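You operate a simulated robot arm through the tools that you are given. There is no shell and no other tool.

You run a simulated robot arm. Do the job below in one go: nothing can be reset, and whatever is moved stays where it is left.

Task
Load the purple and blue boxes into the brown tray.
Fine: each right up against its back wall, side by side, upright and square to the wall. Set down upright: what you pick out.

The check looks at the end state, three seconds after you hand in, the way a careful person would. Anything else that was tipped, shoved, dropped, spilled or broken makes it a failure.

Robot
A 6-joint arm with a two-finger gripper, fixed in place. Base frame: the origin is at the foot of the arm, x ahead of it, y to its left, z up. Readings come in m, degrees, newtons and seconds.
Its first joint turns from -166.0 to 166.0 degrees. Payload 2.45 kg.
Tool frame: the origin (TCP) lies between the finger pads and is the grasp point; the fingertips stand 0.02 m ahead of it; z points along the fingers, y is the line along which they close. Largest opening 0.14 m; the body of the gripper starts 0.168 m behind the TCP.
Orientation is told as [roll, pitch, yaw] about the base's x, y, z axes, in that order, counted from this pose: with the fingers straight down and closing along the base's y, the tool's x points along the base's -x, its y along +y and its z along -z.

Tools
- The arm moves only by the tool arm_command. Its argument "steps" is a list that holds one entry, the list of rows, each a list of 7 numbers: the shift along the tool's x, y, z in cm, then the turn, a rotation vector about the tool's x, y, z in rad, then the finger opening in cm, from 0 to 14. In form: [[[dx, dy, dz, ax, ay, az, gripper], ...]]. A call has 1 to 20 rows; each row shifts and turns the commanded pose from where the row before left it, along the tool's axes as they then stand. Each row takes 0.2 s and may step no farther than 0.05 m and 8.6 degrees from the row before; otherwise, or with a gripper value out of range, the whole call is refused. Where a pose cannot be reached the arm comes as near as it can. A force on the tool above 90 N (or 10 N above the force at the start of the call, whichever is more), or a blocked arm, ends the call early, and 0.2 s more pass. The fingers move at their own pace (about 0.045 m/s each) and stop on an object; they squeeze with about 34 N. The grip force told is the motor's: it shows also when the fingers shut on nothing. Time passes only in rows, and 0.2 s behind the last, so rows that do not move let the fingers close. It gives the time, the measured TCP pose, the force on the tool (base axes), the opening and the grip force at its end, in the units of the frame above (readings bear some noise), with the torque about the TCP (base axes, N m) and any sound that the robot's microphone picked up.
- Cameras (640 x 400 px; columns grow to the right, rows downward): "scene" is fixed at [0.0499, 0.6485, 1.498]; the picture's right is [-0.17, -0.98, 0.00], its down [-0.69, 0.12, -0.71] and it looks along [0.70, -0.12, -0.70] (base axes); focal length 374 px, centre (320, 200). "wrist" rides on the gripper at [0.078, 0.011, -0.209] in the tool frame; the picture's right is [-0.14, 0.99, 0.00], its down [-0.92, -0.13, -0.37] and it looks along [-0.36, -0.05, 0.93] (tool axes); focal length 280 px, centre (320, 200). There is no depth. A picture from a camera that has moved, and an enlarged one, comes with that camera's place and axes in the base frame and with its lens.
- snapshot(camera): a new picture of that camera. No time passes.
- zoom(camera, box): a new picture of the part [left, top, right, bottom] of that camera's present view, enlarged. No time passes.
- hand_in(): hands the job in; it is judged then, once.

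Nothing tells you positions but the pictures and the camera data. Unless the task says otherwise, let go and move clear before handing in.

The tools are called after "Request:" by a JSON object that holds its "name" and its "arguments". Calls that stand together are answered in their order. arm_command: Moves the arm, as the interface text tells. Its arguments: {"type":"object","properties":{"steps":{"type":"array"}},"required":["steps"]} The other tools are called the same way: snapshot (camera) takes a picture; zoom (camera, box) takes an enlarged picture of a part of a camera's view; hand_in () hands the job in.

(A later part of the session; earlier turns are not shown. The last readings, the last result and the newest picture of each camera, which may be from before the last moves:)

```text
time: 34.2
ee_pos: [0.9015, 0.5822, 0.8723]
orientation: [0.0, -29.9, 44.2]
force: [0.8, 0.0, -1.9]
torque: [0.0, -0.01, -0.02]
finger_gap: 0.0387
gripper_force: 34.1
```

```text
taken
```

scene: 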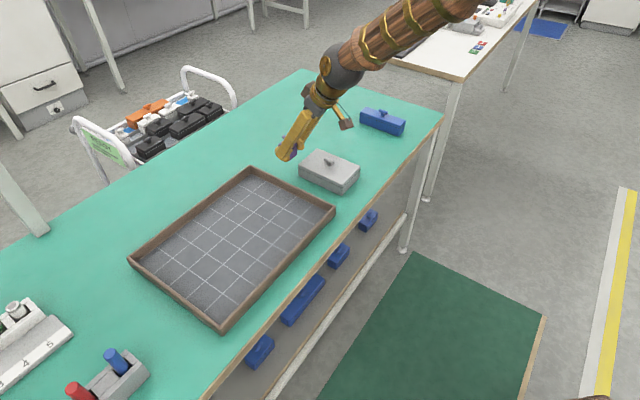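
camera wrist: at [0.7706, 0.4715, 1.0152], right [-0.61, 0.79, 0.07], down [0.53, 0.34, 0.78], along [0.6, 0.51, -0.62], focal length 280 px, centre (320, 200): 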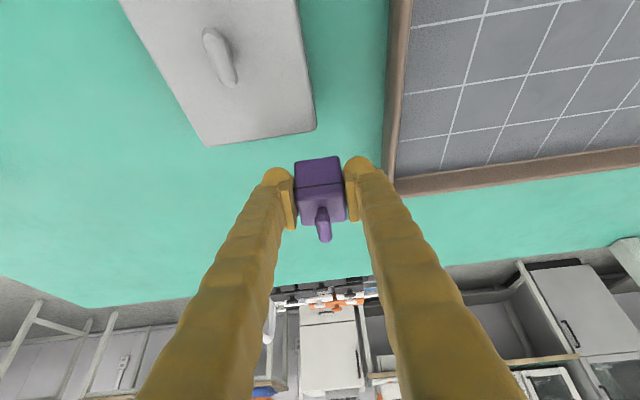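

The transport is smooth and the grip is steady. Second stage: another 23 cm sideways to e ≈ +0.02 over the tray.

Request:
{"name": "arm_command", "arguments": {"steps": [[[0, 0.2, 0, 0, 0, 0, 0], [0, 0.5, 0, 0, 0, 0, 0], [0, 0.8, 0, 0, 0, 0, 0], [0, 1.1, 0, 0, 0, 0, 0], [0, 1.5, 0, 0, 0, 0, 0], [0, 1.65, 0, 0, 0, 0, 0], [0, 1.65, 0, 0, 0, 0, 0], [0, 1.65, 0, 0, 0, 0, 0], [0, 1.65, 0, 0, 0, 0, 0], [0, 1.65, 0, 0, 0, 0, 0], [0, 1.65, 0, 0, 0, 0, 0], [0, 1.65, 0, 0, 0, 0, 0], [0, 1.65, 0, 0, 0, 0, 0], [0, 1.65, 0, 0, 0, 0, 0], [0, 1.5, 0, 0, 0, 0, 0], [0, 1.1, 0, 0, 0, 0, 0], [0, 0.8, 0, 0, 0, 0, 0], [0, 0.5, 0, 0, 0, 0, 0], [0, 0.2, 0, 0, 0, 0, 0], [0, 0, 0, 0, 0, 0, 0]]]}}

Request:
{"name": "snapshot", "arguments": {"camera": "wrist"}}

Request:
{"name": "zoom", "arguments": {"camera": "scene", "box": [140, 140, 300, 260]}}

```text
time: 38.4
ee_pos: [0.742, 0.7478, 0.8734]
orientation: [-0.1, -30.0, 44.2]
force: [-0.7, 1.0, -1.2]
torque: [0.0, 0.02, -0.01]
finger_gap: 0.0391
gripper_force: 33.2
```

```text
taken
camera wrist: at [0.6101, 0.6363, 1.0151], right [-0.6, 0.79, 0.07], down [0.53, 0.34, 0.78], along [0.6, 0.51, -0.62], focal length 280 px, centre (320, 200)
```

wrist: 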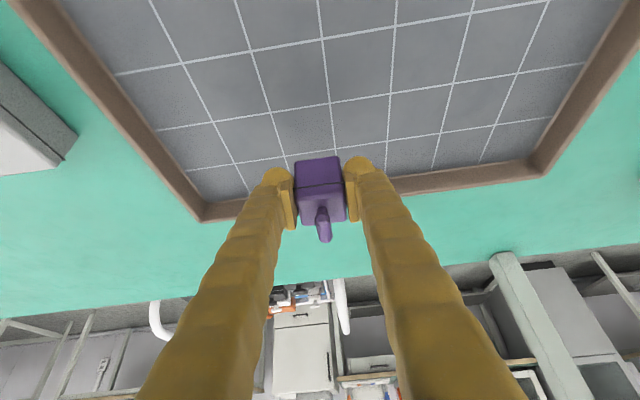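

```text
3.33 times, centred on (220, 200) of scene
camera zoom: at [0.0499, 0.6485, 1.498], right [-0.17, -0.98, 0.0], down [-0.69, 0.12, -0.71], along [0.7, -0.12, -0.7], focal length 1247 px, centre (653, 200)
```

zoom: 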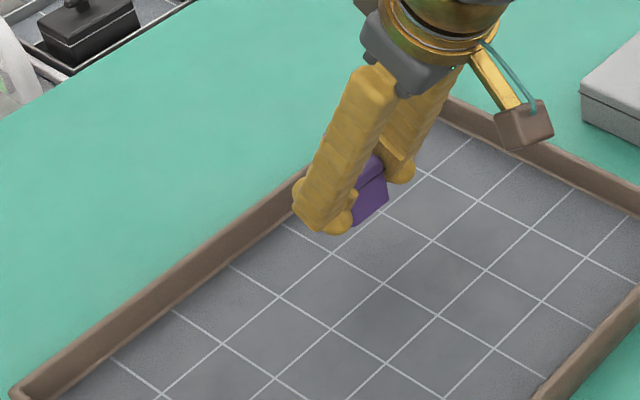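

Purple hangs over the tray near the back wall. I'll measure the wall again from this close view before going down.

Request:
{"name": "zoom", "arguments": {"camera": "wrist", "box": [180, 130, 300, 240]}}

Request:
{"name": "zoom", "arguments": {"camera": "wrist", "box": [370, 100, 570, 220]}}

```text
3.64 times, centred on (240, 185) of wrist
camera zoom: at [0.6101, 0.6363, 1.0151], right [-0.6, 0.79, 0.07], down [0.53, 0.34, 0.78], along [0.6, 0.51, -0.62], focal length 1020 px, centre (611, 254)
```

zoom: 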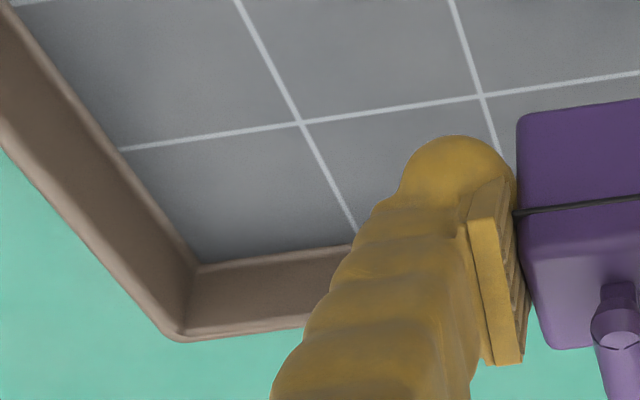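

```text
3.20 times, centred on (470, 160) of wrist
camera zoom: at [0.6101, 0.6363, 1.0151], right [-0.6, 0.79, 0.07], down [0.53, 0.34, 0.78], along [0.6, 0.51, -0.62], focal length 897 px, centre (-160, 328)
```

zoom: 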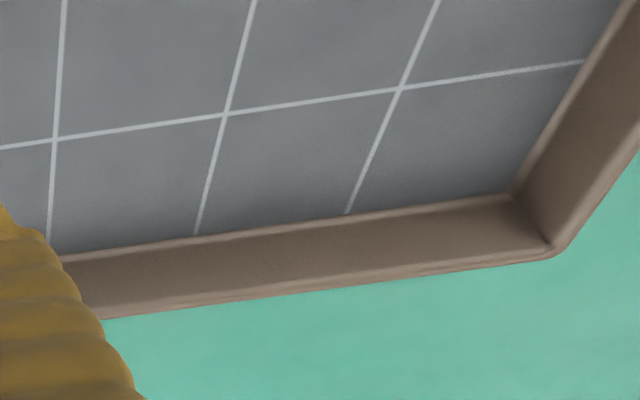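

The tray floor is at z ≈ 0.789 and the inner back wall at n ≈ 1.138. I'll go 3.5 cm closer to the wall at height, then lower gently.

Request:
{"name": "arm_command", "arguments": {"steps": [[[-0.0866, 0, 0.05, 0, 0, 0, 0], [-0.1732, 0, 0.1, 0, 0, 0, 0], [-0.2598, 0, 0.15, 0, 0, 0, 0], [-0.3897, 0, 0.225, 0, 0, 0, 0], [-0.606, 0, 0.35, 0, 0, 0, 0], [-0.606, 0, 0.35, 0, 0, 0, 0], [-0.3897, 0, 0.225, 0, 0, 0, 0], [-0.2598, 0, 0.15, 0, 0, 0, 0], [-0.1732, 0, 0.1, 0, 0, 0, 0], [-0.0866, 0, 0.05, 0, 0, 0, 0], [0, 0, 0, 0, 0, 0, 0]]]}}

Request:
{"name": "arm_command", "arguments": {"steps": [[[0.05, 0, 0.0866, 0, 0, 0, 0], [0.1, 0, 0.1732, 0, 0, 0, 0], [0.15, 0, 0.2598, 0, 0, 0, 0], [0.2, 0, 0.3464, 0, 0, 0, 0], [0.25, 0, 0.433, 0, 0, 0, 0], [0.3, 0, 0.5196, 0, 0, 0, 0], [0.3, 0, 0.5196, 0, 0, 0, 0], [0.25, 0, 0.433, 0, 0, 0, 0], [0.25, 0, 0.433, 0, 0, 0, 0], [0.2, 0, 0.3464, 0, 0, 0, 0], [0.15, 0, 0.2598, 0, 0, 0, 0], [0.1, 0, 0.1732, 0, 0, 0, 0], [0.05, 0, 0.0866, 0, 0, 0, 0], [0, 0, 0, 0, 0, 0, 0]]]}}

Request:
{"name": "snapshot", "arguments": {"camera": "wrist"}}

Request:
{"name": "zoom", "arguments": {"camera": "scene", "box": [160, 150, 260, 230]}}

```text
time: 40.8
ee_pos: [0.7671, 0.7729, 0.8736]
orientation: [-0.2, -30.0, 44.2]
force: [0.7, -0.5, -1.5]
torque: [-0.01, 0.05, 0.02]
finger_gap: 0.0388
gripper_force: 33.8
```

```text
time: 43.8
ee_pos: [0.7679, 0.7721, 0.8258]
orientation: [0.0, -29.9, 44.2]
force: [0.1, 0.3, -1.1]
torque: [-0.02, 0.0, 0.02]
finger_gap: 0.0388
gripper_force: 34.5
```

```text
taken
camera wrist: at [0.6357, 0.6614, 0.9683], right [-0.6, 0.79, 0.07], down [0.53, 0.34, 0.78], along [0.6, 0.51, -0.62], focal length 280 px, centre (320, 200)
```

wrist: 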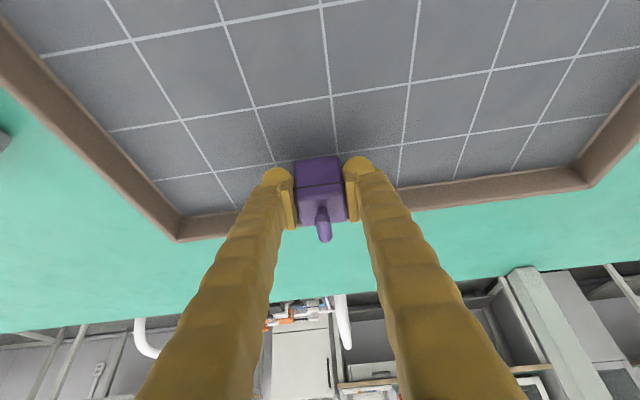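

```text
5.00 times, centred on (210, 190) of scene
camera zoom: at [0.0499, 0.6485, 1.498], right [-0.17, -0.98, 0.0], down [-0.69, 0.12, -0.71], along [0.7, -0.12, -0.7], focal length 1871 px, centre (870, 250)
```

zoom: 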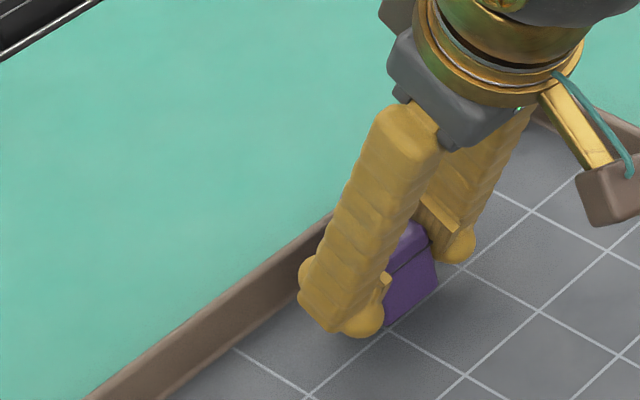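

Purple hovers about 6 mm over the tray floor and about 2 cm from the back wall. I'll lower 3 mm and slide most of the way to the wall.

Request:
{"name": "arm_command", "arguments": {"steps": [[[0.05, 0, 0.0866, 0, 0, 0, 0], [0.05, 0, 0.0866, 0, 0, 0, 0], [0.05, 0, 0.0866, 0, 0, 0, 0], [-0.0866, 0, 0.05, 0, 0, 0, 0], [-0.1732, 0, 0.1, 0, 0, 0, 0], [-0.2598, 0, 0.15, 0, 0, 0, 0], [-0.2598, 0, 0.15, 0, 0, 0, 0], [-0.2598, 0, 0.15, 0, 0, 0, 0], [-0.1732, 0, 0.1, 0, 0, 0, 0], [-0.0866, 0, 0.05, 0, 0, 0, 0], [0, 0, 0, 0, 0, 0, 0]]]}}

Request:
{"name": "zoom", "arguments": {"camera": "wrist", "box": [240, 120, 400, 250]}}

Request:
{"name": "zoom", "arguments": {"camera": "scene", "box": [190, 160, 260, 220]}}

```text
time: 46.2
ee_pos: [0.7779, 0.7841, 0.8224]
orientation: [-0.1, -30.1, 44.2]
force: [-5.5, -3.2, 22.8]
torque: [0.15, -0.16, 0.03]
finger_gap: 0.039
gripper_force: 34.0
```

```text
3.08 times, centred on (320, 185) of wrist
camera zoom: at [0.6464, 0.6717, 0.9658], right [-0.61, 0.79, 0.07], down [0.53, 0.34, 0.78], along [0.6, 0.51, -0.62], focal length 863 px, centre (320, 246)
```

zoom: 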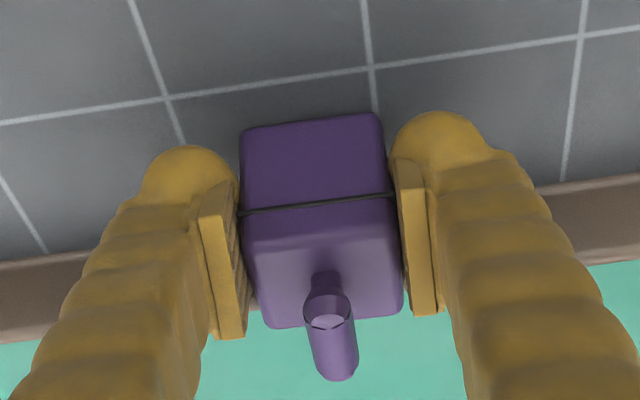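

```text
6.67 times, centred on (225, 190) of scene
camera zoom: at [0.0499, 0.6485, 1.498], right [-0.17, -0.98, 0.0], down [-0.69, 0.12, -0.71], along [0.7, -0.12, -0.7], focal length 2495 px, centre (953, 267)
```

zoom: 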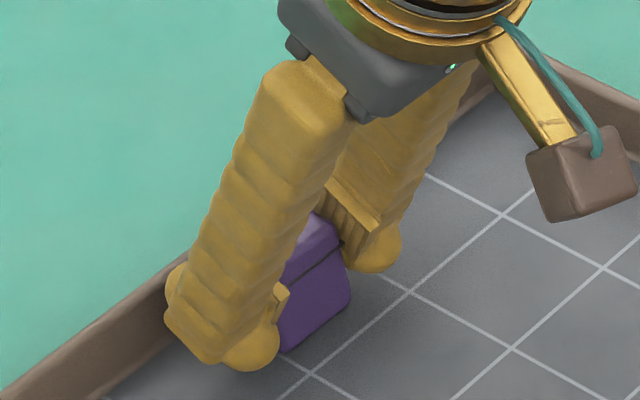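

The tool reads 23 N upward, so the box is already resting on the tray floor, a bit higher than I thought. I'll ease up in 1 mm steps until that load is gone.

Request:
{"name": "arm_command", "arguments": {"steps": [[[-0.05, 0, -0.0866, 0, 0, 0, 0], [0, 0, 0, 0, 0, 0, 0]]]}}

Request:
{"name": "arm_command", "arguments": {"steps": [[[-0.05, 0, -0.0866, 0, 0, 0, 0], [0, 0, 0, 0, 0, 0, 0]]]}}

```text
time: 46.8
ee_pos: [0.778, 0.783, 0.8242]
orientation: [-0.1, -30.0, 44.2]
force: [1.2, 3.5, 9.0]
torque: [0.33, -0.29, 0.07]
finger_gap: 0.0388
gripper_force: 34.2
```

```text
time: 47.4
ee_pos: [0.7769, 0.7826, 0.8232]
orientation: [0.0, -30.0, 44.2]
force: [0.2, 0.7, -1.4]
torque: [-0.04, 0.03, 0.05]
finger_gap: 0.0389
gripper_force: 34.5
```

The load is released and the box hovers just above the floor, roughly 6 mm from the wall. I'll creep toward the wall and watch the force.

Request:
{"name": "arm_command", "arguments": {"steps": [[[-0.0866, 0, 0.05, 0, 0, 0, 0], [-0.0866, 0, 0.05, 0, 0, 0, 0], [-0.0866, 0, 0.05, 0, 0, 0, 0], [0, 0, 0, 0, 0, 0, 0]]]}}

Request:
{"name": "arm_command", "arguments": {"steps": [[[-0.0866, 0, 0.05, 0, 0, 0, 0], [-0.0866, 0, 0.05, 0, 0, 0, 0], [0, 0, 0, 0, 0, 0, 0]]]}}

Request:
{"name": "zoom", "arguments": {"camera": "wrist", "box": [240, 120, 400, 250]}}

```text
time: 48.4
ee_pos: [0.7794, 0.7858, 0.8251]
orientation: [-0.1, -30.0, 44.2]
force: [-1.0, 0.6, -1.6]
torque: [-0.03, 0.04, 0.02]
finger_gap: 0.0389
gripper_force: 34.0
```

```text
time: 49.2
ee_pos: [0.7818, 0.7872, 0.8242]
orientation: [-0.1, -30.0, 44.1]
force: [0.6, -0.9, -1.4]
torque: [0.0, 0.01, -0.01]
finger_gap: 0.0388
gripper_force: 34.0
```

```text
3.08 times, centred on (320, 185) of wrist
camera zoom: at [0.6501, 0.6753, 0.9672], right [-0.61, 0.79, 0.07], down [0.53, 0.34, 0.78], along [0.6, 0.51, -0.62], focal length 863 px, centre (320, 246)
```

zoom: 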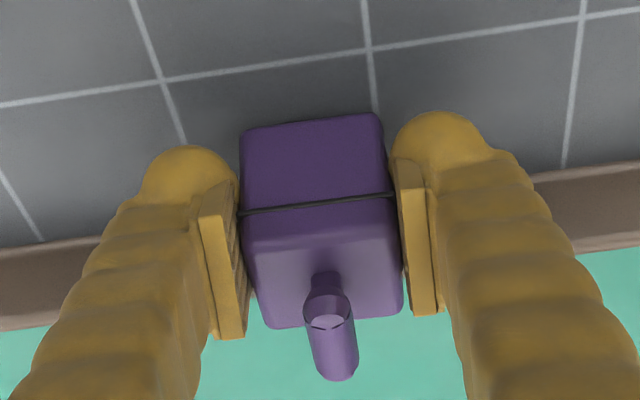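

No contact yet at n ≈ 1.109. I'll continue in small steps.

Request:
{"name": "arm_command", "arguments": {"steps": [[[-0.0866, 0, 0.05, 0, 0, 0, 0], [-0.0866, 0, 0.05, 0, 0, 0, 0], [0, 0, 0, 0, 0, 0, 0]]]}}

Request:
{"name": "arm_command", "arguments": {"steps": [[[-0.0866, 0, 0.05, 0, 0, 0, 0], [0, 0, 0, 0, 0, 0, 0]]]}}

Request:
{"name": "arm_command", "arguments": {"steps": [[[-0.0866, 0, 0.05, 0, 0, 0, 0], [0, 0, 0, 0, 0, 0, 0]]]}}

```text
time: 50.0
ee_pos: [0.7825, 0.7891, 0.8246]
orientation: [-0.1, -29.9, 44.3]
force: [0.3, -0.5, -1.2]
torque: [-0.01, 0.05, 0.0]
finger_gap: 0.0386
gripper_force: 34.1
```

```text
time: 50.6
ee_pos: [0.7849, 0.7895, 0.8236]
orientation: [-0.2, -30.0, 44.3]
force: [-7.2, -8.9, 0.8]
torque: [-0.09, 0.1, 0.17]
finger_gap: 0.0386
gripper_force: 34.1
```

```text
time: 51.2
ee_pos: [0.7848, 0.7888, 0.8234]
orientation: [-0.2, -29.9, 44.2]
force: [-15.3, -18.7, -0.6]
torque: [-0.31, 0.23, 0.31]
finger_gap: 0.0387
gripper_force: 33.8
```

Contact: about 24 N directed back from the wall, at box height, so purple is flat against the back wall. I'll ease the push by 1.5 mm, then lower until it rests on the floor.

Request:
{"name": "arm_command", "arguments": {"steps": [[[0.0866, 0, -0.05, 0, 0, 0, 0], [0.0433, 0, -0.025, 0, 0, 0, 0], [0, 0, 0, 0, 0, 0, 0]]]}}

Request:
{"name": "arm_command", "arguments": {"steps": [[[0.03, 0, 0.052, 0, 0, 0, 0], [0, 0, 0, 0, 0, 0, 0]]]}}

Request:
{"name": "arm_command", "arguments": {"steps": [[[0.02, 0, 0.0346, 0, 0, 0, 0], [0, 0, 0, 0, 0, 0, 0]]]}}

```text
time: 52.0
ee_pos: [0.7838, 0.7882, 0.8252]
orientation: [0.1, -30.1, 44.1]
force: [0.2, -0.8, -1.1]
torque: [-0.03, 0.01, -0.01]
finger_gap: 0.039
gripper_force: 34.4
```

```text
time: 52.6
ee_pos: [0.7833, 0.7899, 0.8238]
orientation: [-0.2, -30.0, 44.2]
force: [0.7, 0.5, -1.5]
torque: [0.0, 0.02, 0.05]
finger_gap: 0.0388
gripper_force: 34.2
```

```text
time: 53.2
ee_pos: [0.7838, 0.7889, 0.8239]
orientation: [-0.2, -30.0, 44.2]
force: [0.2, -0.1, -1.4]
torque: [-0.03, 0.03, 0.04]
finger_gap: 0.0386
gripper_force: 33.8
```

There's no floor contact yet, so I'll keep lowering in small steps.

Request:
{"name": "arm_command", "arguments": {"steps": [[[0.04, 0, 0.0693, 0, 0, 0, 0], [0, 0, 0, 0, 0, 0, 0]]]}}

Request:
{"name": "arm_command", "arguments": {"steps": [[[0.04, 0, 0.0693, 0, 0, 0, 0], [0, 0, 0, 0, 0, 0, 0]]]}}

```text
time: 53.8
ee_pos: [0.783, 0.7882, 0.823]
orientation: [-0.1, -30.1, 44.2]
force: [-0.6, -1.0, -1.3]
torque: [-0.03, 0.02, -0.01]
finger_gap: 0.0389
gripper_force: 34.3
```

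```text
time: 54.4
ee_pos: [0.7822, 0.7883, 0.8244]
orientation: [-0.1, -30.0, 44.2]
force: [-0.1, 0.5, 7.6]
torque: [-0.06, -0.18, -0.01]
finger_gap: 0.0389
gripper_force: 33.6
```

The box now rests on the floor. I'll press it 1 mm toward the wall to close the remaining slack.

Request:
{"name": "arm_command", "arguments": {"steps": [[[-0.0866, 0, 0.05, 0, 0, 0, 0], [0, 0, 0, 0, 0, 0, 0]]]}}

Request:
{"name": "zoom", "arguments": {"camera": "wrist", "box": [240, 120, 400, 250]}}

Request:
{"name": "zoom", "arguments": {"camera": "scene", "box": [190, 150, 260, 220]}}

```text
time: 55.0
ee_pos: [0.7832, 0.7896, 0.8229]
orientation: [-0.1, -30.1, 44.2]
force: [-8.3, -8.5, 16.9]
torque: [-0.11, -0.15, 0.19]
finger_gap: 0.0388
gripper_force: 34.2
```

```text
3.08 times, centred on (320, 185) of wrist
camera zoom: at [0.652, 0.6777, 0.9658], right [-0.61, 0.79, 0.07], down [0.53, 0.34, 0.78], along [0.6, 0.51, -0.62], focal length 863 px, centre (320, 246)
```

zoom: 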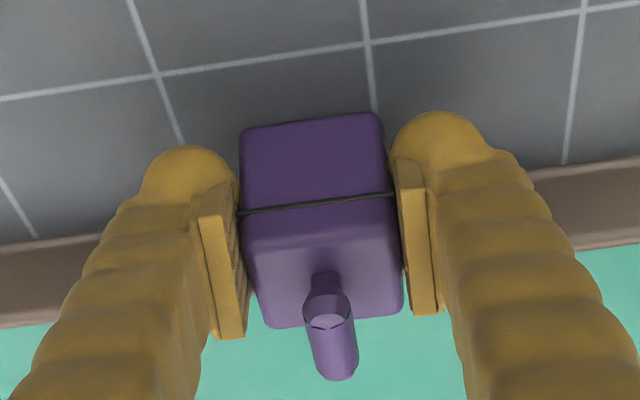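

```text
5.71 times, centred on (225, 185) of scene
camera zoom: at [0.0499, 0.6485, 1.498], right [-0.17, -0.98, 0.0], down [-0.69, 0.12, -0.71], along [0.7, -0.12, -0.7], focal length 2138 px, centre (863, 286)
```

zoom: 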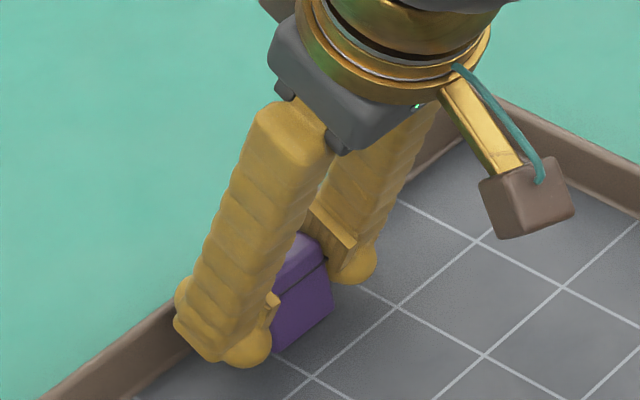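

Purple is pressed against the wall and sitting on the floor. I'll relieve the downward load slightly and open the fingers slowly.

Request:
{"name": "arm_command", "arguments": {"steps": [[[-0.04, 0, -0.0693, 0, 0, 0, 0], [0, 0, 0, 0, 0, 0, 0], [0, 0, 0, 0, 0, 0, 4.2], [0, 0, 0, 0, 0, 0, 4.6], [0, 0, 0, 0, 0, 0, 5.2], [0, 0, 0, 0, 0, 0, 6], [0, 0, 0, 0, 0, 0, 6]]]}}

Request:
{"name": "zoom", "arguments": {"camera": "wrist", "box": [240, 120, 400, 250]}}

```text
time: 56.6
ee_pos: [0.7842, 0.7899, 0.8228]
orientation: [-0.2, -30.0, 44.1]
force: [-0.7, -0.1, 0.6]
torque: [-0.03, 0.06, -0.02]
finger_gap: 0.06
gripper_force: 0.0
```

```text
3.08 times, centred on (320, 185) of wrist
camera zoom: at [0.6522, 0.6775, 0.9656], right [-0.6, 0.79, 0.07], down [0.53, 0.34, 0.78], along [0.6, 0.51, -0.62], focal length 863 px, centre (320, 246)
```

zoom: 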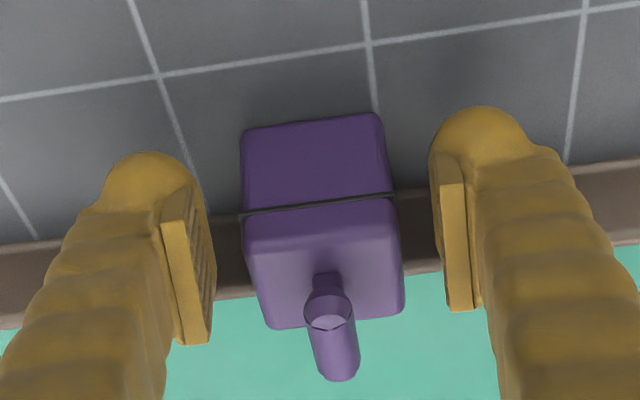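

Released. I'll back out along the finger axis and look at how purple stands.

Request:
{"name": "arm_command", "arguments": {"steps": [[[0, 0, -0.5, 0, 0, 0, 6], [0, 0, -1.5, 0, 0, 0, 6], [0, 0, -3, 0, 0, 0, 6], [0, 0, -4, 0, 0, 0, 8], [0, 0, -4, 0, 0, 0, 8], [0, 0, 0, 0, 0, 0, 8], [0, 0, 0, 0, 0, 0, 8]]]}}

Request:
{"name": "zoom", "arguments": {"camera": "wrist", "box": [240, 100, 400, 210]}}

Request:
{"name": "zoom", "arguments": {"camera": "scene", "box": [170, 150, 270, 230]}}

Request:
{"name": "snapshot", "arguments": {"camera": "scene"}}

```text
time: 58.2
ee_pos: [0.7395, 0.7427, 0.936]
orientation: [0.0, -30.1, 44.2]
force: [0.3, 0.1, 0.6]
torque: [-0.02, 0.0, 0.01]
finger_gap: 0.0798
gripper_force: 0.1
```

```text
3.64 times, centred on (320, 155) of wrist
camera zoom: at [0.6076, 0.6317, 1.078], right [-0.6, 0.79, 0.07], down [0.53, 0.34, 0.78], along [0.6, 0.51, -0.62], focal length 1020 px, centre (320, 364)
```

zoom: 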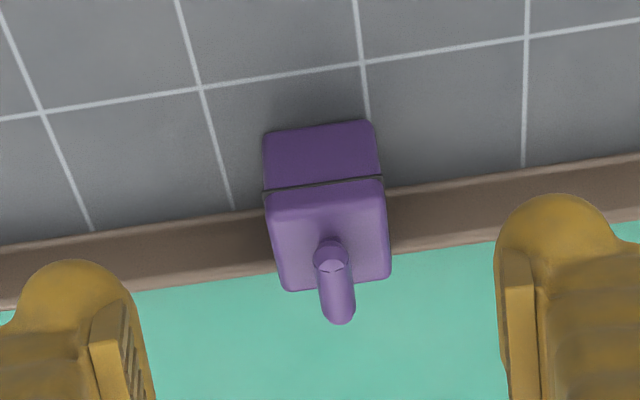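

```text
5.00 times, centred on (220, 190) of scene
camera zoom: at [0.0499, 0.6485, 1.498], right [-0.17, -0.98, 0.0], down [-0.69, 0.12, -0.71], along [0.7, -0.12, -0.7], focal length 1871 px, centre (820, 250)
```

zoom: 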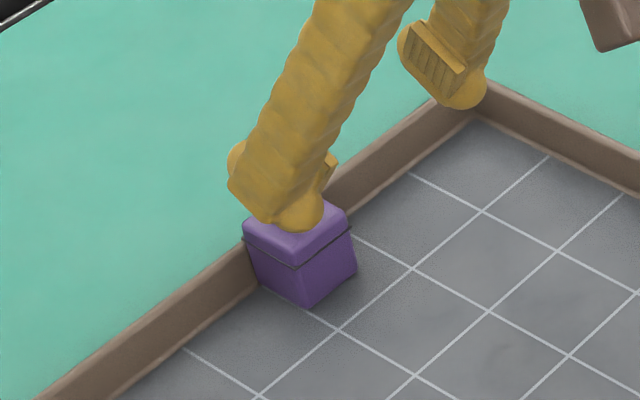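

```text
taken
```

scene: 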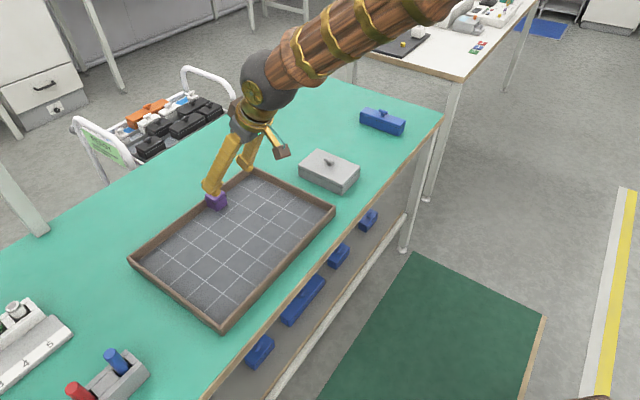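

Purple stands upright at the back wall and the tray hasn't moved. I'll zoom in tightly to verify how square it is.

Request:
{"name": "zoom", "arguments": {"camera": "wrist", "box": [295, 125, 345, 175]}}

Request:
{"name": "zoom", "arguments": {"camera": "scene", "box": [195, 180, 235, 220]}}

```text
8.00 times, centred on (320, 150) of wrist
camera zoom: at [0.6076, 0.6317, 1.078], right [-0.6, 0.79, 0.07], down [0.53, 0.34, 0.78], along [0.6, 0.51, -0.62], focal length 2243 px, centre (320, 600)
```

zoom: 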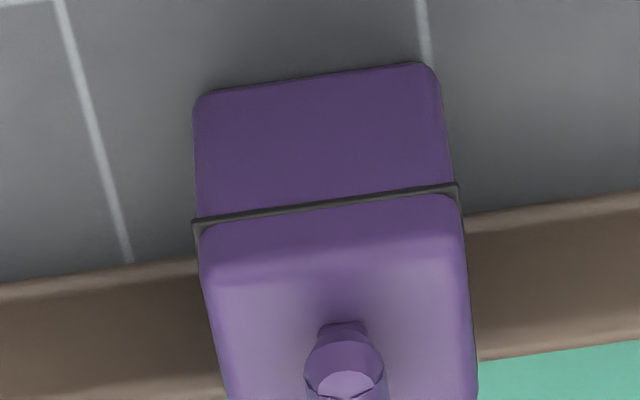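

```text
10.00 times, centred on (215, 200) of scene
camera zoom: at [0.0499, 0.6485, 1.498], right [-0.17, -0.98, 0.0], down [-0.69, 0.12, -0.71], along [0.7, -0.12, -0.7], focal length 3742 px, centre (1370, 200)
```

zoom: 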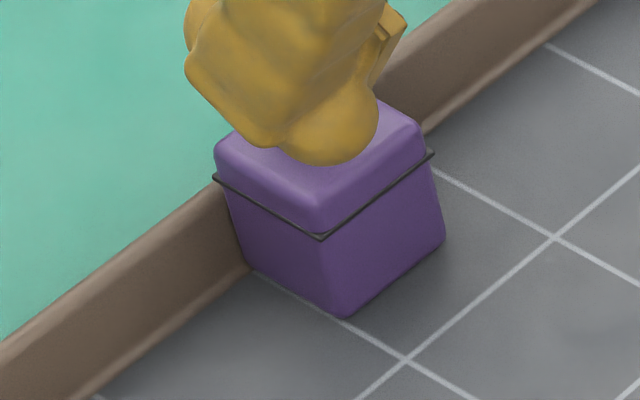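

Purple is square to the wall and flush. Now for blue: I'll retract, travel back high over the grey box, and stop at a pre-grasp pose above blue.

Request:
{"name": "arm_command", "arguments": {"steps": [[[2.856, 0, -2.8, 0, 0, 0, 8], [2.856, 0, -2.8, 0, 0, 0, 8], [2.856, 0, -2.8, 0, 0, 0, 8], [2.856, 0, -2.8, 0, 0, 0, 8], [0, -4.93, 0, 0, 0, 0, 8], [0, -4.93, 0, 0, 0, 0, 8], [0, -4.93, 0, 0, 0, 0, 8], [0, -4.93, 0, 0, 0, 0, 8], [0, -4.93, 0, 0, 0, 0, 8], [0, -4.93, 0, 0, 0, 0, 8], [0, -4.93, 0, 0, 0, 0, 8], [0, -4.93, 0, 0, 0, 0, 8], [0, -4.93, 0, 0, 0, 0, 8], [0, -4.93, 0, 0, 0, 0, 8], [0, -4.93, 0, 0, 0, 0, 8], [0, -4.93, 0, 0, 0, 0, 8], [0, 0, 0, 0, 0, 0, 8], [0, 0, 0, 0, 0, 0, 8]]]}}

Request:
{"name": "snapshot", "arguments": {"camera": "wrist"}}

Request:
{"name": "zoom", "arguments": {"camera": "scene", "box": [190, 150, 260, 220]}}

```text
time: 62.0
ee_pos: [1.0385, 0.2125, 0.976]
orientation: [0.0, -30.1, 44.3]
force: [-0.3, -0.7, 0.0]
torque: [-0.01, 0.02, -0.01]
finger_gap: 0.0797
gripper_force: 0.1
```

```text
taken
camera wrist: at [0.9061, 0.0999, 1.1191], right [-0.61, 0.79, 0.07], down [0.53, 0.34, 0.78], along [0.6, 0.51, -0.62], focal length 280 px, centre (320, 200)
```

wrist: 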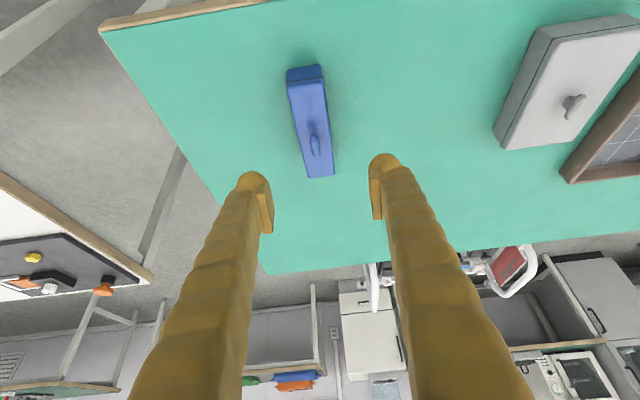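

```text
5.71 times, centred on (225, 185) of scene
camera zoom: at [0.0499, 0.6485, 1.498], right [-0.17, -0.98, 0.0], down [-0.69, 0.12, -0.71], along [0.7, -0.12, -0.7], focal length 2138 px, centre (863, 286)
```

zoom: 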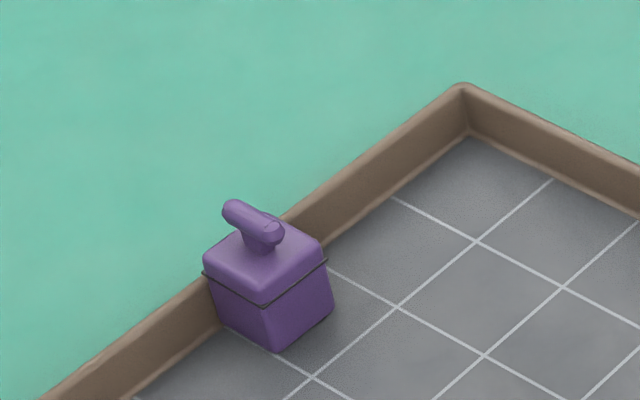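

Purple sits neatly against the wall. Now I'll measure blue from here.

Request:
{"name": "zoom", "arguments": {"camera": "wrist", "box": [270, 50, 350, 190]}}

Request:
{"name": "zoom", "arguments": {"camera": "wrist", "box": [275, 55, 345, 115]}}

Request:
{"name": "zoom", "arguments": {"camera": "wrist", "box": [280, 120, 350, 190]}}

```text
2.86 times, centred on (310, 120) of wrist
camera zoom: at [0.9061, 0.0999, 1.1191], right [-0.61, 0.79, 0.07], down [0.53, 0.34, 0.78], along [0.6, 0.51, -0.62], focal length 801 px, centre (349, 429)
```

zoom: 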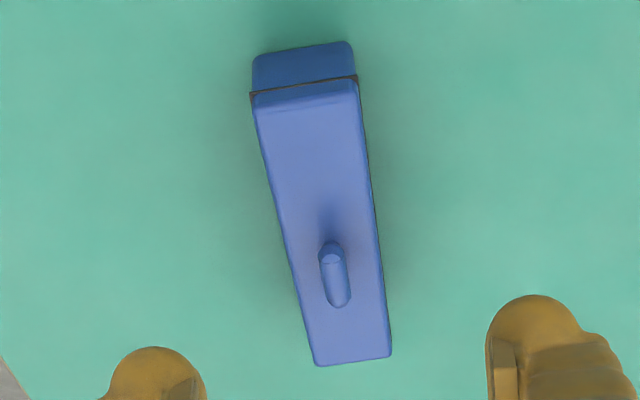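

```text
6.67 times, centred on (310, 85) of wrist
camera zoom: at [0.9061, 0.0999, 1.1191], right [-0.61, 0.79, 0.07], down [0.53, 0.34, 0.78], along [0.6, 0.51, -0.62], focal length 1869 px, centre (387, 967)
```

zoom: 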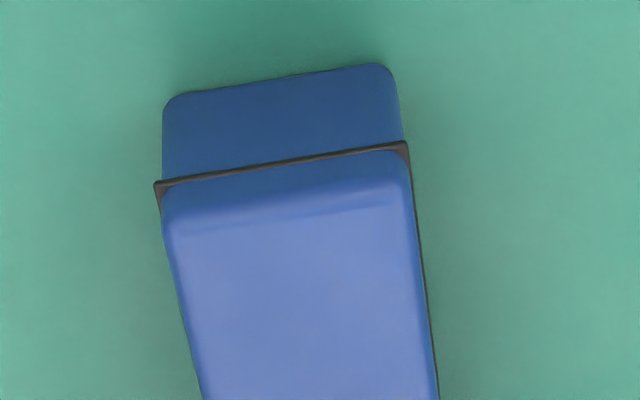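

```text
5.71 times, centred on (315, 155) of wrist
camera zoom: at [0.9061, 0.0999, 1.1191], right [-0.61, 0.79, 0.07], down [0.53, 0.34, 0.78], along [0.6, 0.51, -0.62], focal length 1602 px, centre (349, 457)
```

zoom: 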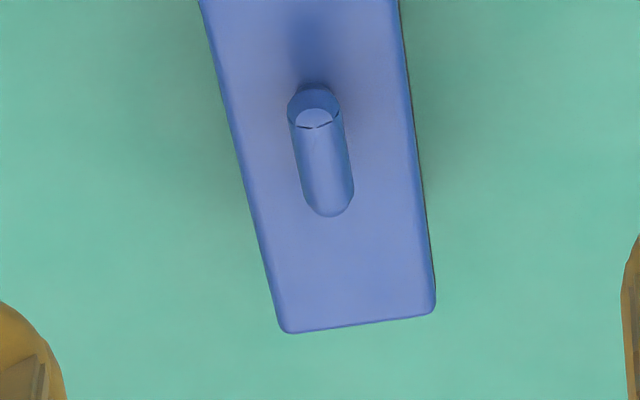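

Blue is at n ≈ 0.956, e ≈ -0.576, 41 mm wide, and square to the tool. I'll go down along the tool axis and stop just above the table, around its middle.

Request:
{"name": "arm_command", "arguments": {"steps": [[[1.55, -0.19, 0, 0, 0, 0, 8], [1.54, -0.19, 0, 0, 0, 0, 8], [0, 0, 4, 0, 0, 0, 8], [0, 0, 4, 0, 0, 0, 8], [0, 0, 3.5, 0, 0, 0, 8], [0, 0, 2.5, 0, 0, 0, 8], [0, 0, 1.0, 0, 0, 0, 8], [0, 0, 0, 0, 0, 0, 8], [0, 0, 0, 0, 0, 0, 8]]]}}

Request:
{"name": "snapshot", "arguments": {"camera": "wrist"}}

Request:
{"name": "zoom", "arguments": {"camera": "scene", "box": [340, 80, 430, 150]}}

```text
time: 64.0
ee_pos: [1.0743, 0.2413, 0.8307]
orientation: [0.0, -29.9, 44.1]
force: [-0.8, 0.4, -0.2]
torque: [-0.02, 0.01, 0.01]
finger_gap: 0.0798
gripper_force: 0.1
```

```text
taken
camera wrist: at [0.9435, 0.1305, 0.973], right [-0.61, 0.79, 0.07], down [0.53, 0.34, 0.78], along [0.6, 0.51, -0.62], focal length 280 px, centre (320, 200)
```

wrist: 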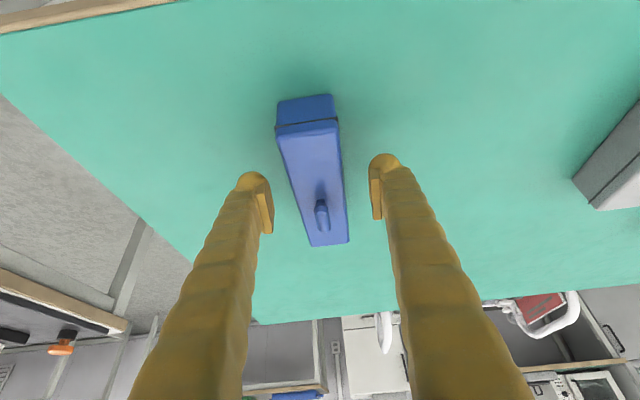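

```text
5.71 times, centred on (385, 115) of scene
camera zoom: at [0.0499, 0.6485, 1.498], right [-0.17, -0.98, 0.0], down [-0.69, 0.12, -0.71], along [0.7, -0.12, -0.7], focal length 2138 px, centre (-51, 686)
```

zoom: 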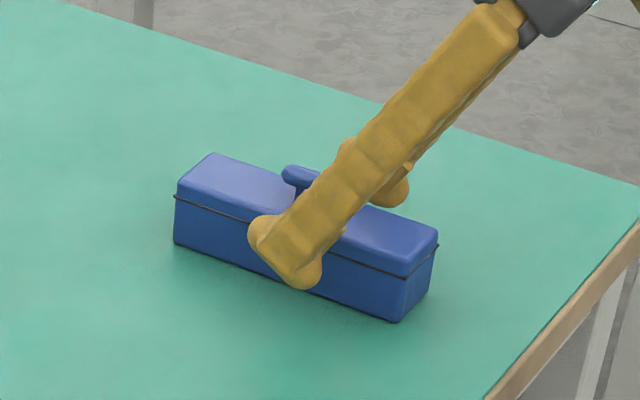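

Aligned, with clearance on both sides. I'll go the last 1.75 cm down and close on blue.

Request:
{"name": "arm_command", "arguments": {"steps": [[[-0.1, 0, 1.1, 0, 0, 0, 8], [-0.05, 0, 0.6, 0, 0, 0, 8], [0, 0, 0, 0, 0, 0, 8], [0, 0, 0, 0, 0, 0, 8]]]}}

Request:
{"name": "arm_command", "arguments": {"steps": [[[0, 0, 0, 0, 0, 0, 6], [0, 0, 0, 0, 0, 0, 5], [0, 0, 0, 0, 0, 0, 4], [0, 0, 0, 0, 0, 0, 2], [0, 0, 0, 0, 0, 0, 0], [0, 0, 0, 0, 0, 0, 0], [0, 0, 0, 0, 0, 0, 0]]]}}

Request:
{"name": "zoom", "arguments": {"camera": "wrist", "box": [240, 80, 400, 270]}}

```text
time: 65.0
ee_pos: [1.0818, 0.249, 0.8165]
orientation: [0.0, -30.0, 44.2]
force: [0.2, -0.7, 0.0]
torque: [-0.02, 0.0, -0.04]
finger_gap: 0.0798
gripper_force: 0.1
```

```text
time: 66.6
ee_pos: [1.0831, 0.249, 0.8171]
orientation: [-0.1, -30.1, 44.2]
force: [0.1, 0.2, 1.2]
torque: [-0.01, 0.02, 0.08]
finger_gap: 0.042
gripper_force: 33.6
```

```text
2.11 times, centred on (320, 175) of wrist
camera zoom: at [0.9503, 0.1375, 0.9595], right [-0.61, 0.79, 0.07], down [0.53, 0.34, 0.78], along [0.6, 0.51, -0.62], focal length 590 px, centre (320, 253)
```

zoom: 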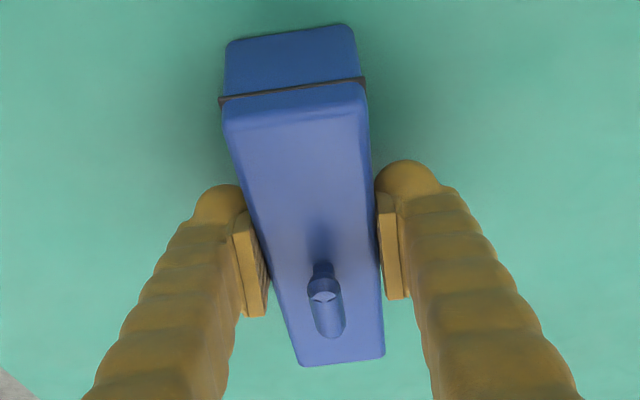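

Gripped at 42 mm. Next a very slow 4 mm lift to feel its weight.

Request:
{"name": "arm_command", "arguments": {"steps": [[[-0.025, 0, -0.0433, 0, 0, 0, 0], [-0.05, 0, -0.0866, 0, 0, 0, 0], [-0.05, 0, -0.0866, 0, 0, 0, 0], [-0.05, 0, -0.0866, 0, 0, 0, 0], [-0.025, 0, -0.0433, 0, 0, 0, 0], [0, 0, 0, 0, 0, 0, 0]]]}}

Request:
{"name": "zoom", "arguments": {"camera": "wrist", "box": [240, 80, 400, 270]}}

Request:
{"name": "zoom", "arguments": {"camera": "scene", "box": [340, 80, 430, 150]}}

```text
time: 68.0
ee_pos: [1.0826, 0.2496, 0.8215]
orientation: [-0.1, -30.1, 44.2]
force: [1.5, -0.6, -1.9]
torque: [0.0, 0.02, -0.01]
finger_gap: 0.0419
gripper_force: 34.1
```

```text
2.11 times, centred on (320, 175) of wrist
camera zoom: at [0.9514, 0.1375, 0.9638], right [-0.6, 0.79, 0.07], down [0.53, 0.34, 0.78], along [0.6, 0.51, -0.62], focal length 590 px, centre (320, 253)
```

zoom: 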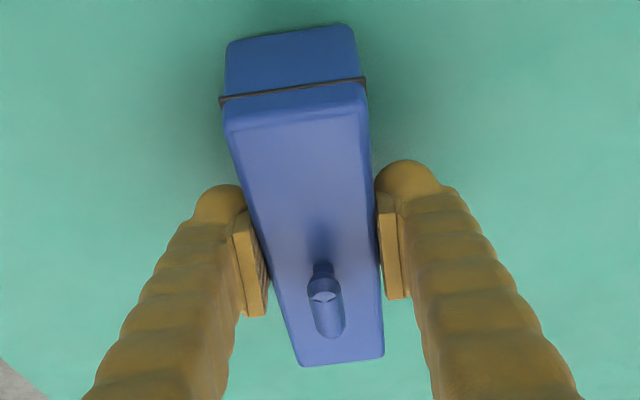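

```text
5.71 times, centred on (385, 115) of scene
camera zoom: at [0.0499, 0.6485, 1.498], right [-0.17, -0.98, 0.0], down [-0.69, 0.12, -0.71], along [0.7, -0.12, -0.7], focal length 2138 px, centre (-51, 686)
```

zoom: 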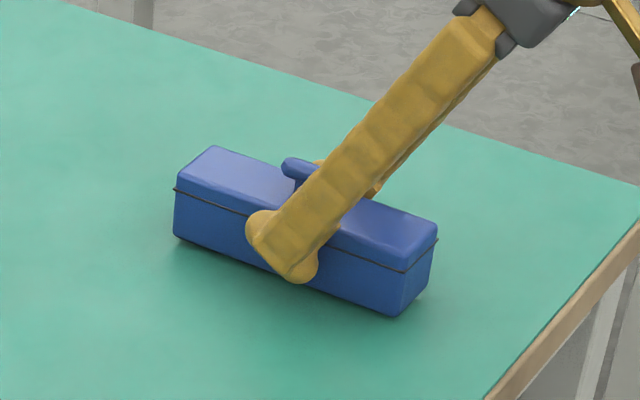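

Blue is lifted cleanly and level. I'll keep lifting smoothly to about z = 0.92, so it clears the grey box's knob on the way.

Request:
{"name": "arm_command", "arguments": {"steps": [[[-0.05, 0, -0.0866, 0, 0, 0, 0], [-0.1, 0, -0.1732, 0, 0, 0, 0], [-0.15, 0, -0.2598, 0, 0, 0, 0], [-0.2, 0, -0.3464, 0, 0, 0, 0], [-0.25, 0, -0.433, 0, 0, 0, 0], [-0.3, 0, -0.5196, 0, 0, 0, 0], [-0.35, 0, -0.6062, 0, 0, 0, 0], [-0.35, 0, -0.6062, 0, 0, 0, 0], [-0.35, 0, -0.6062, 0, 0, 0, 0], [-0.35, 0, -0.6062, 0, 0, 0, 0], [-0.35, 0, -0.6062, 0, 0, 0, 0], [-0.35, 0, -0.6062, 0, 0, 0, 0], [-0.35, 0, -0.6062, 0, 0, 0, 0], [-0.35, 0, -0.6062, 0, 0, 0, 0], [-0.3, 0, -0.5196, 0, 0, 0, 0], [-0.25, 0, -0.433, 0, 0, 0, 0], [-0.2, 0, -0.3464, 0, 0, 0, 0], [-0.15, 0, -0.2598, 0, 0, 0, 0], [-0.1, 0, -0.1732, 0, 0, 0, 0], [-0.05, 0, -0.0866, 0, 0, 0, 0]]]}}

Request:
{"name": "snapshot", "arguments": {"camera": "wrist"}}

Request:
{"name": "zoom", "arguments": {"camera": "scene", "box": [290, 60, 430, 200]}}

```text
time: 72.2
ee_pos: [1.0824, 0.2483, 0.9178]
orientation: [0.0, -30.0, 44.1]
force: [0.9, 0.1, -1.2]
torque: [0.02, 0.03, -0.02]
finger_gap: 0.0417
gripper_force: 33.8
```

```text
taken
camera wrist: at [0.9511, 0.1377, 1.0616], right [-0.6, 0.79, 0.07], down [0.53, 0.34, 0.78], along [0.6, 0.51, -0.62], focal length 280 px, centre (320, 200)
```

wrist: 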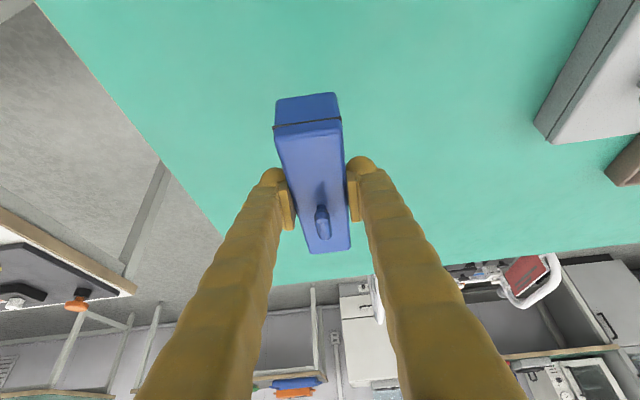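

```text
2.86 times, centred on (360, 130) of scene
camera zoom: at [0.0499, 0.6485, 1.498], right [-0.17, -0.98, 0.0], down [-0.69, 0.12, -0.71], along [0.7, -0.12, -0.7], focal length 1069 px, centre (206, 400)
```

zoom: 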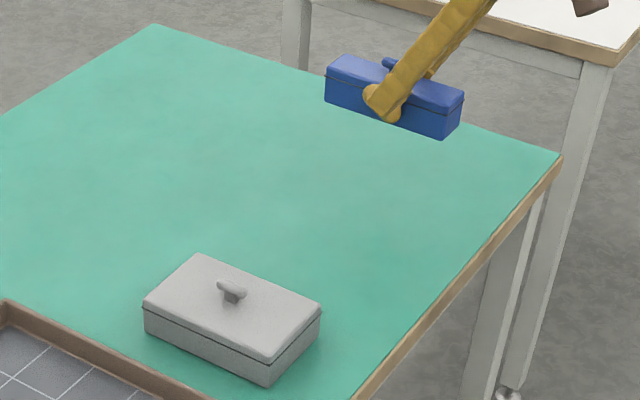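

Blue is held firmly and level. I'll now traverse sideways toward the tray in two smooth stages.

Request:
{"name": "arm_command", "arguments": {"steps": [[[0, 0.2, 0, 0, 0, 0, 0], [0, 0.5, 0, 0, 0, 0, 0], [0, 0.8, 0, 0, 0, 0, 0], [0, 1.1, 0, 0, 0, 0, 0], [0, 1.5, 0, 0, 0, 0, 0], [0, 1.8, 0, 0, 0, 0, 0], [0, 1.8, 0, 0, 0, 0, 0], [0, 1.8, 0, 0, 0, 0, 0], [0, 1.8, 0, 0, 0, 0, 0], [0, 1.8, 0, 0, 0, 0, 0], [0, 1.8, 0, 0, 0, 0, 0], [0, 1.8, 0, 0, 0, 0, 0], [0, 1.8, 0, 0, 0, 0, 0], [0, 1.8, 0, 0, 0, 0, 0], [0, 1.8, 0, 0, 0, 0, 0], [0, 1.5, 0, 0, 0, 0, 0], [0, 1.1, 0, 0, 0, 0, 0], [0, 0.8, 0, 0, 0, 0, 0], [0, 0.5, 0, 0, 0, 0, 0], [0, 0.2, 0, 0, 0, 0, 0]]]}}

Request:
{"name": "snapshot", "arguments": {"camera": "wrist"}}

Request:
{"name": "snapshot", "arguments": {"camera": "scene"}}

```text
time: 76.4
ee_pos: [0.9005, 0.4362, 0.9186]
orientation: [0.0, -29.9, 44.2]
force: [-0.2, 0.4, -1.9]
torque: [-0.02, 0.02, 0.03]
finger_gap: 0.0423
gripper_force: 33.8
```

```text
taken
camera wrist: at [0.7684, 0.3249, 1.0613], right [-0.6, 0.79, 0.07], down [0.53, 0.34, 0.78], along [0.6, 0.51, -0.62], focal length 280 px, centre (320, 200)
```

wrist: 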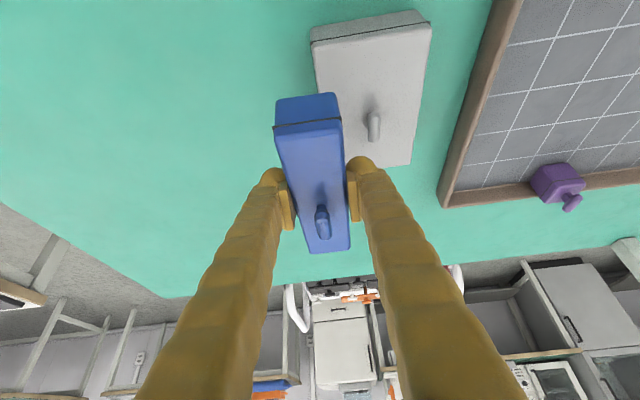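

```text
taken
```

scene: 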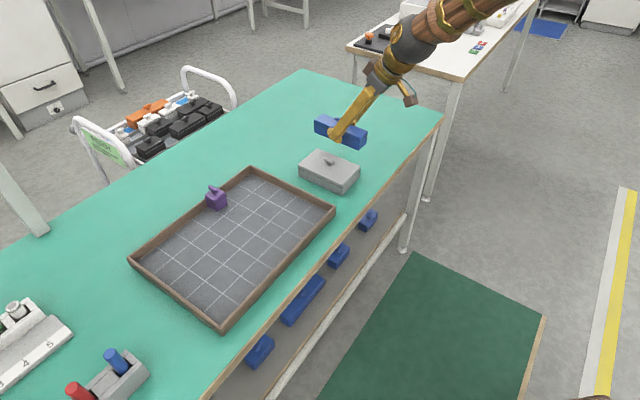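

All steady and clear of the grey box. Second stage: 27 cm more to above the tray.

Request:
{"name": "arm_command", "arguments": {"steps": [[[0, 0.2, 0, 0, 0, 0, 0], [0, 0.5, 0, 0, 0, 0, 0], [0, 0.8, 0, 0, 0, 0, 0], [0, 1.1, 0, 0, 0, 0, 0], [0, 1.5, 0, 0, 0, 0, 0], [0, 1.88, 0, 0, 0, 0, 0], [0, 1.88, 0, 0, 0, 0, 0], [0, 1.88, 0, 0, 0, 0, 0], [0, 1.88, 0, 0, 0, 0, 0], [0, 1.88, 0, 0, 0, 0, 0], [0, 1.88, 0, 0, 0, 0, 0], [0, 1.88, 0, 0, 0, 0, 0], [0, 1.88, 0, 0, 0, 0, 0], [0, 1.88, 0, 0, 0, 0, 0], [0, 1.88, 0, 0, 0, 0, 0], [0, 1.5, 0, 0, 0, 0, 0], [0, 1.1, 0, 0, 0, 0, 0], [0, 0.8, 0, 0, 0, 0, 0], [0, 0.5, 0, 0, 0, 0, 0], [0, 0.2, 0, 0, 0, 0, 0]]]}}

Request:
{"name": "snapshot", "arguments": {"camera": "wrist"}}

Request:
{"name": "snapshot", "arguments": {"camera": "scene"}}

```text
time: 80.6
ee_pos: [0.713, 0.6308, 0.918]
orientation: [-0.1, -30.1, 44.2]
force: [1.0, 0.3, -1.1]
torque: [-0.02, 0.01, -0.01]
finger_gap: 0.042
gripper_force: 33.8
```

```text
taken
camera wrist: at [0.5805, 0.5199, 1.061], right [-0.61, 0.79, 0.07], down [0.53, 0.34, 0.78], along [0.6, 0.51, -0.62], focal length 280 px, centre (320, 200)
```

wrist: 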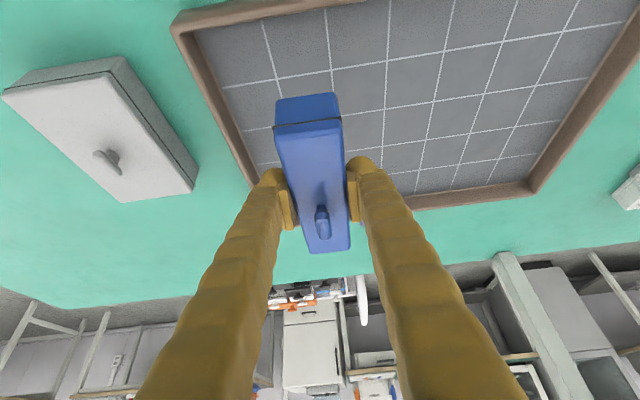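

```text
taken
```

scene: 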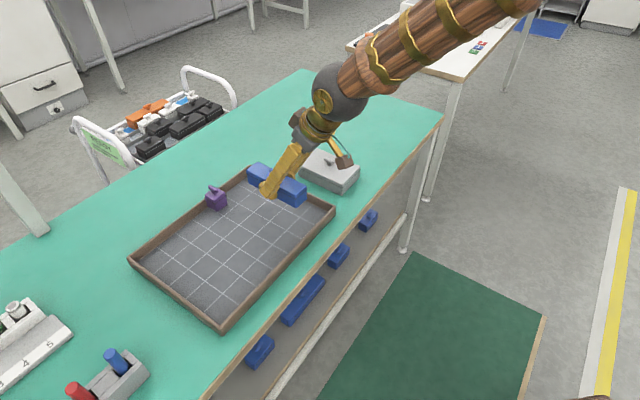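

Blue is over the tray with plenty of room to purple. I'll move 6 cm toward the wall at height, then lower to just above the floor.

Request:
{"name": "arm_command", "arguments": {"steps": [[[-0.0866, 0, 0.05, 0, 0, 0, 0], [-0.1732, 0, 0.1, 0, 0, 0, 0], [-0.2598, 0, 0.15, 0, 0, 0, 0], [-0.3897, 0, 0.225, 0, 0, 0, 0], [-0.5196, 0, 0.3, 0, 0, 0, 0], [-0.606, 0, 0.35, 0, 0, 0, 0], [-0.606, 0, 0.35, 0, 0, 0, 0], [-0.606, 0, 0.35, 0, 0, 0, 0], [-0.606, 0, 0.35, 0, 0, 0, 0], [-0.5196, 0, 0.3, 0, 0, 0, 0], [-0.3897, 0, 0.225, 0, 0, 0, 0], [-0.2598, 0, 0.15, 0, 0, 0, 0], [-0.1732, 0, 0.1, 0, 0, 0, 0], [-0.0866, 0, 0.05, 0, 0, 0, 0], [0, 0, 0, 0, 0, 0, 0]]]}}

Request:
{"name": "arm_command", "arguments": {"steps": [[[0.05, 0, 0.0866, 0, 0, 0, 0], [0.1, 0, 0.1732, 0, 0, 0, 0], [0.15, 0, 0.2598, 0, 0, 0, 0], [0.2, 0, 0.3464, 0, 0, 0, 0], [0.25, 0, 0.433, 0, 0, 0, 0], [0.3, 0, 0.5196, 0, 0, 0, 0], [0.35, 0, 0.6062, 0, 0, 0, 0], [0.35, 0, 0.6062, 0, 0, 0, 0], [0.35, 0, 0.6062, 0, 0, 0, 0], [0.35, 0, 0.6062, 0, 0, 0, 0], [0.35, 0, 0.6062, 0, 0, 0, 0], [0.3, 0, 0.5196, 0, 0, 0, 0], [0.25, 0, 0.433, 0, 0, 0, 0], [0.2, 0, 0.3464, 0, 0, 0, 0], [0.15, 0, 0.2598, 0, 0, 0, 0], [0.1, 0, 0.1732, 0, 0, 0, 0], [0.05, 0, 0.0866, 0, 0, 0, 0], [0, 0, 0, 0, 0, 0, 0]]]}}

Request:
{"name": "snapshot", "arguments": {"camera": "wrist"}}

Request:
{"name": "zoom", "arguments": {"camera": "scene", "box": [180, 150, 300, 250]}}

```text
time: 83.8
ee_pos: [0.7565, 0.6741, 0.9187]
orientation: [0.0, -30.1, 44.2]
force: [0.2, 0.8, -1.2]
torque: [-0.03, -0.02, 0.03]
finger_gap: 0.0417
gripper_force: 33.6
```

```text
time: 87.6
ee_pos: [0.7566, 0.6727, 0.8413]
orientation: [0.0, -30.0, 44.2]
force: [0.2, -0.4, -2.4]
torque: [-0.05, -0.05, -0.02]
finger_gap: 0.042
gripper_force: 33.8
```

```text
taken
camera wrist: at [0.6244, 0.5616, 0.9839], right [-0.6, 0.79, 0.07], down [0.53, 0.34, 0.78], along [0.6, 0.51, -0.62], focal length 280 px, centre (320, 200)
```

wrist: 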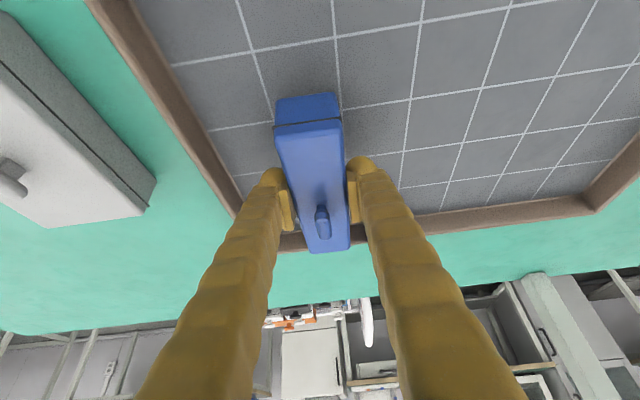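

```text
4.00 times, centred on (240, 200) of scene
camera zoom: at [0.0499, 0.6485, 1.498], right [-0.17, -0.98, 0.0], down [-0.69, 0.12, -0.71], along [0.7, -0.12, -0.7], focal length 1497 px, centre (640, 200)
```

zoom: 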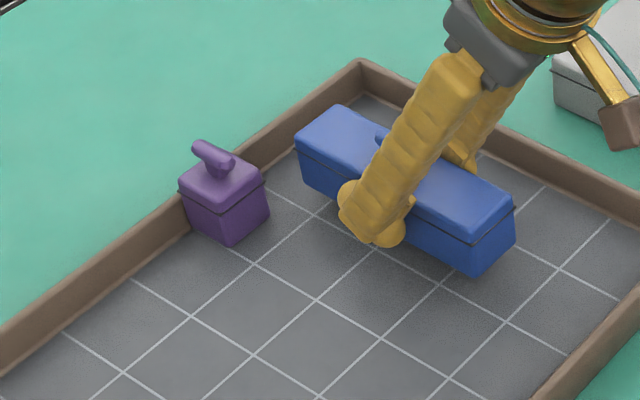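

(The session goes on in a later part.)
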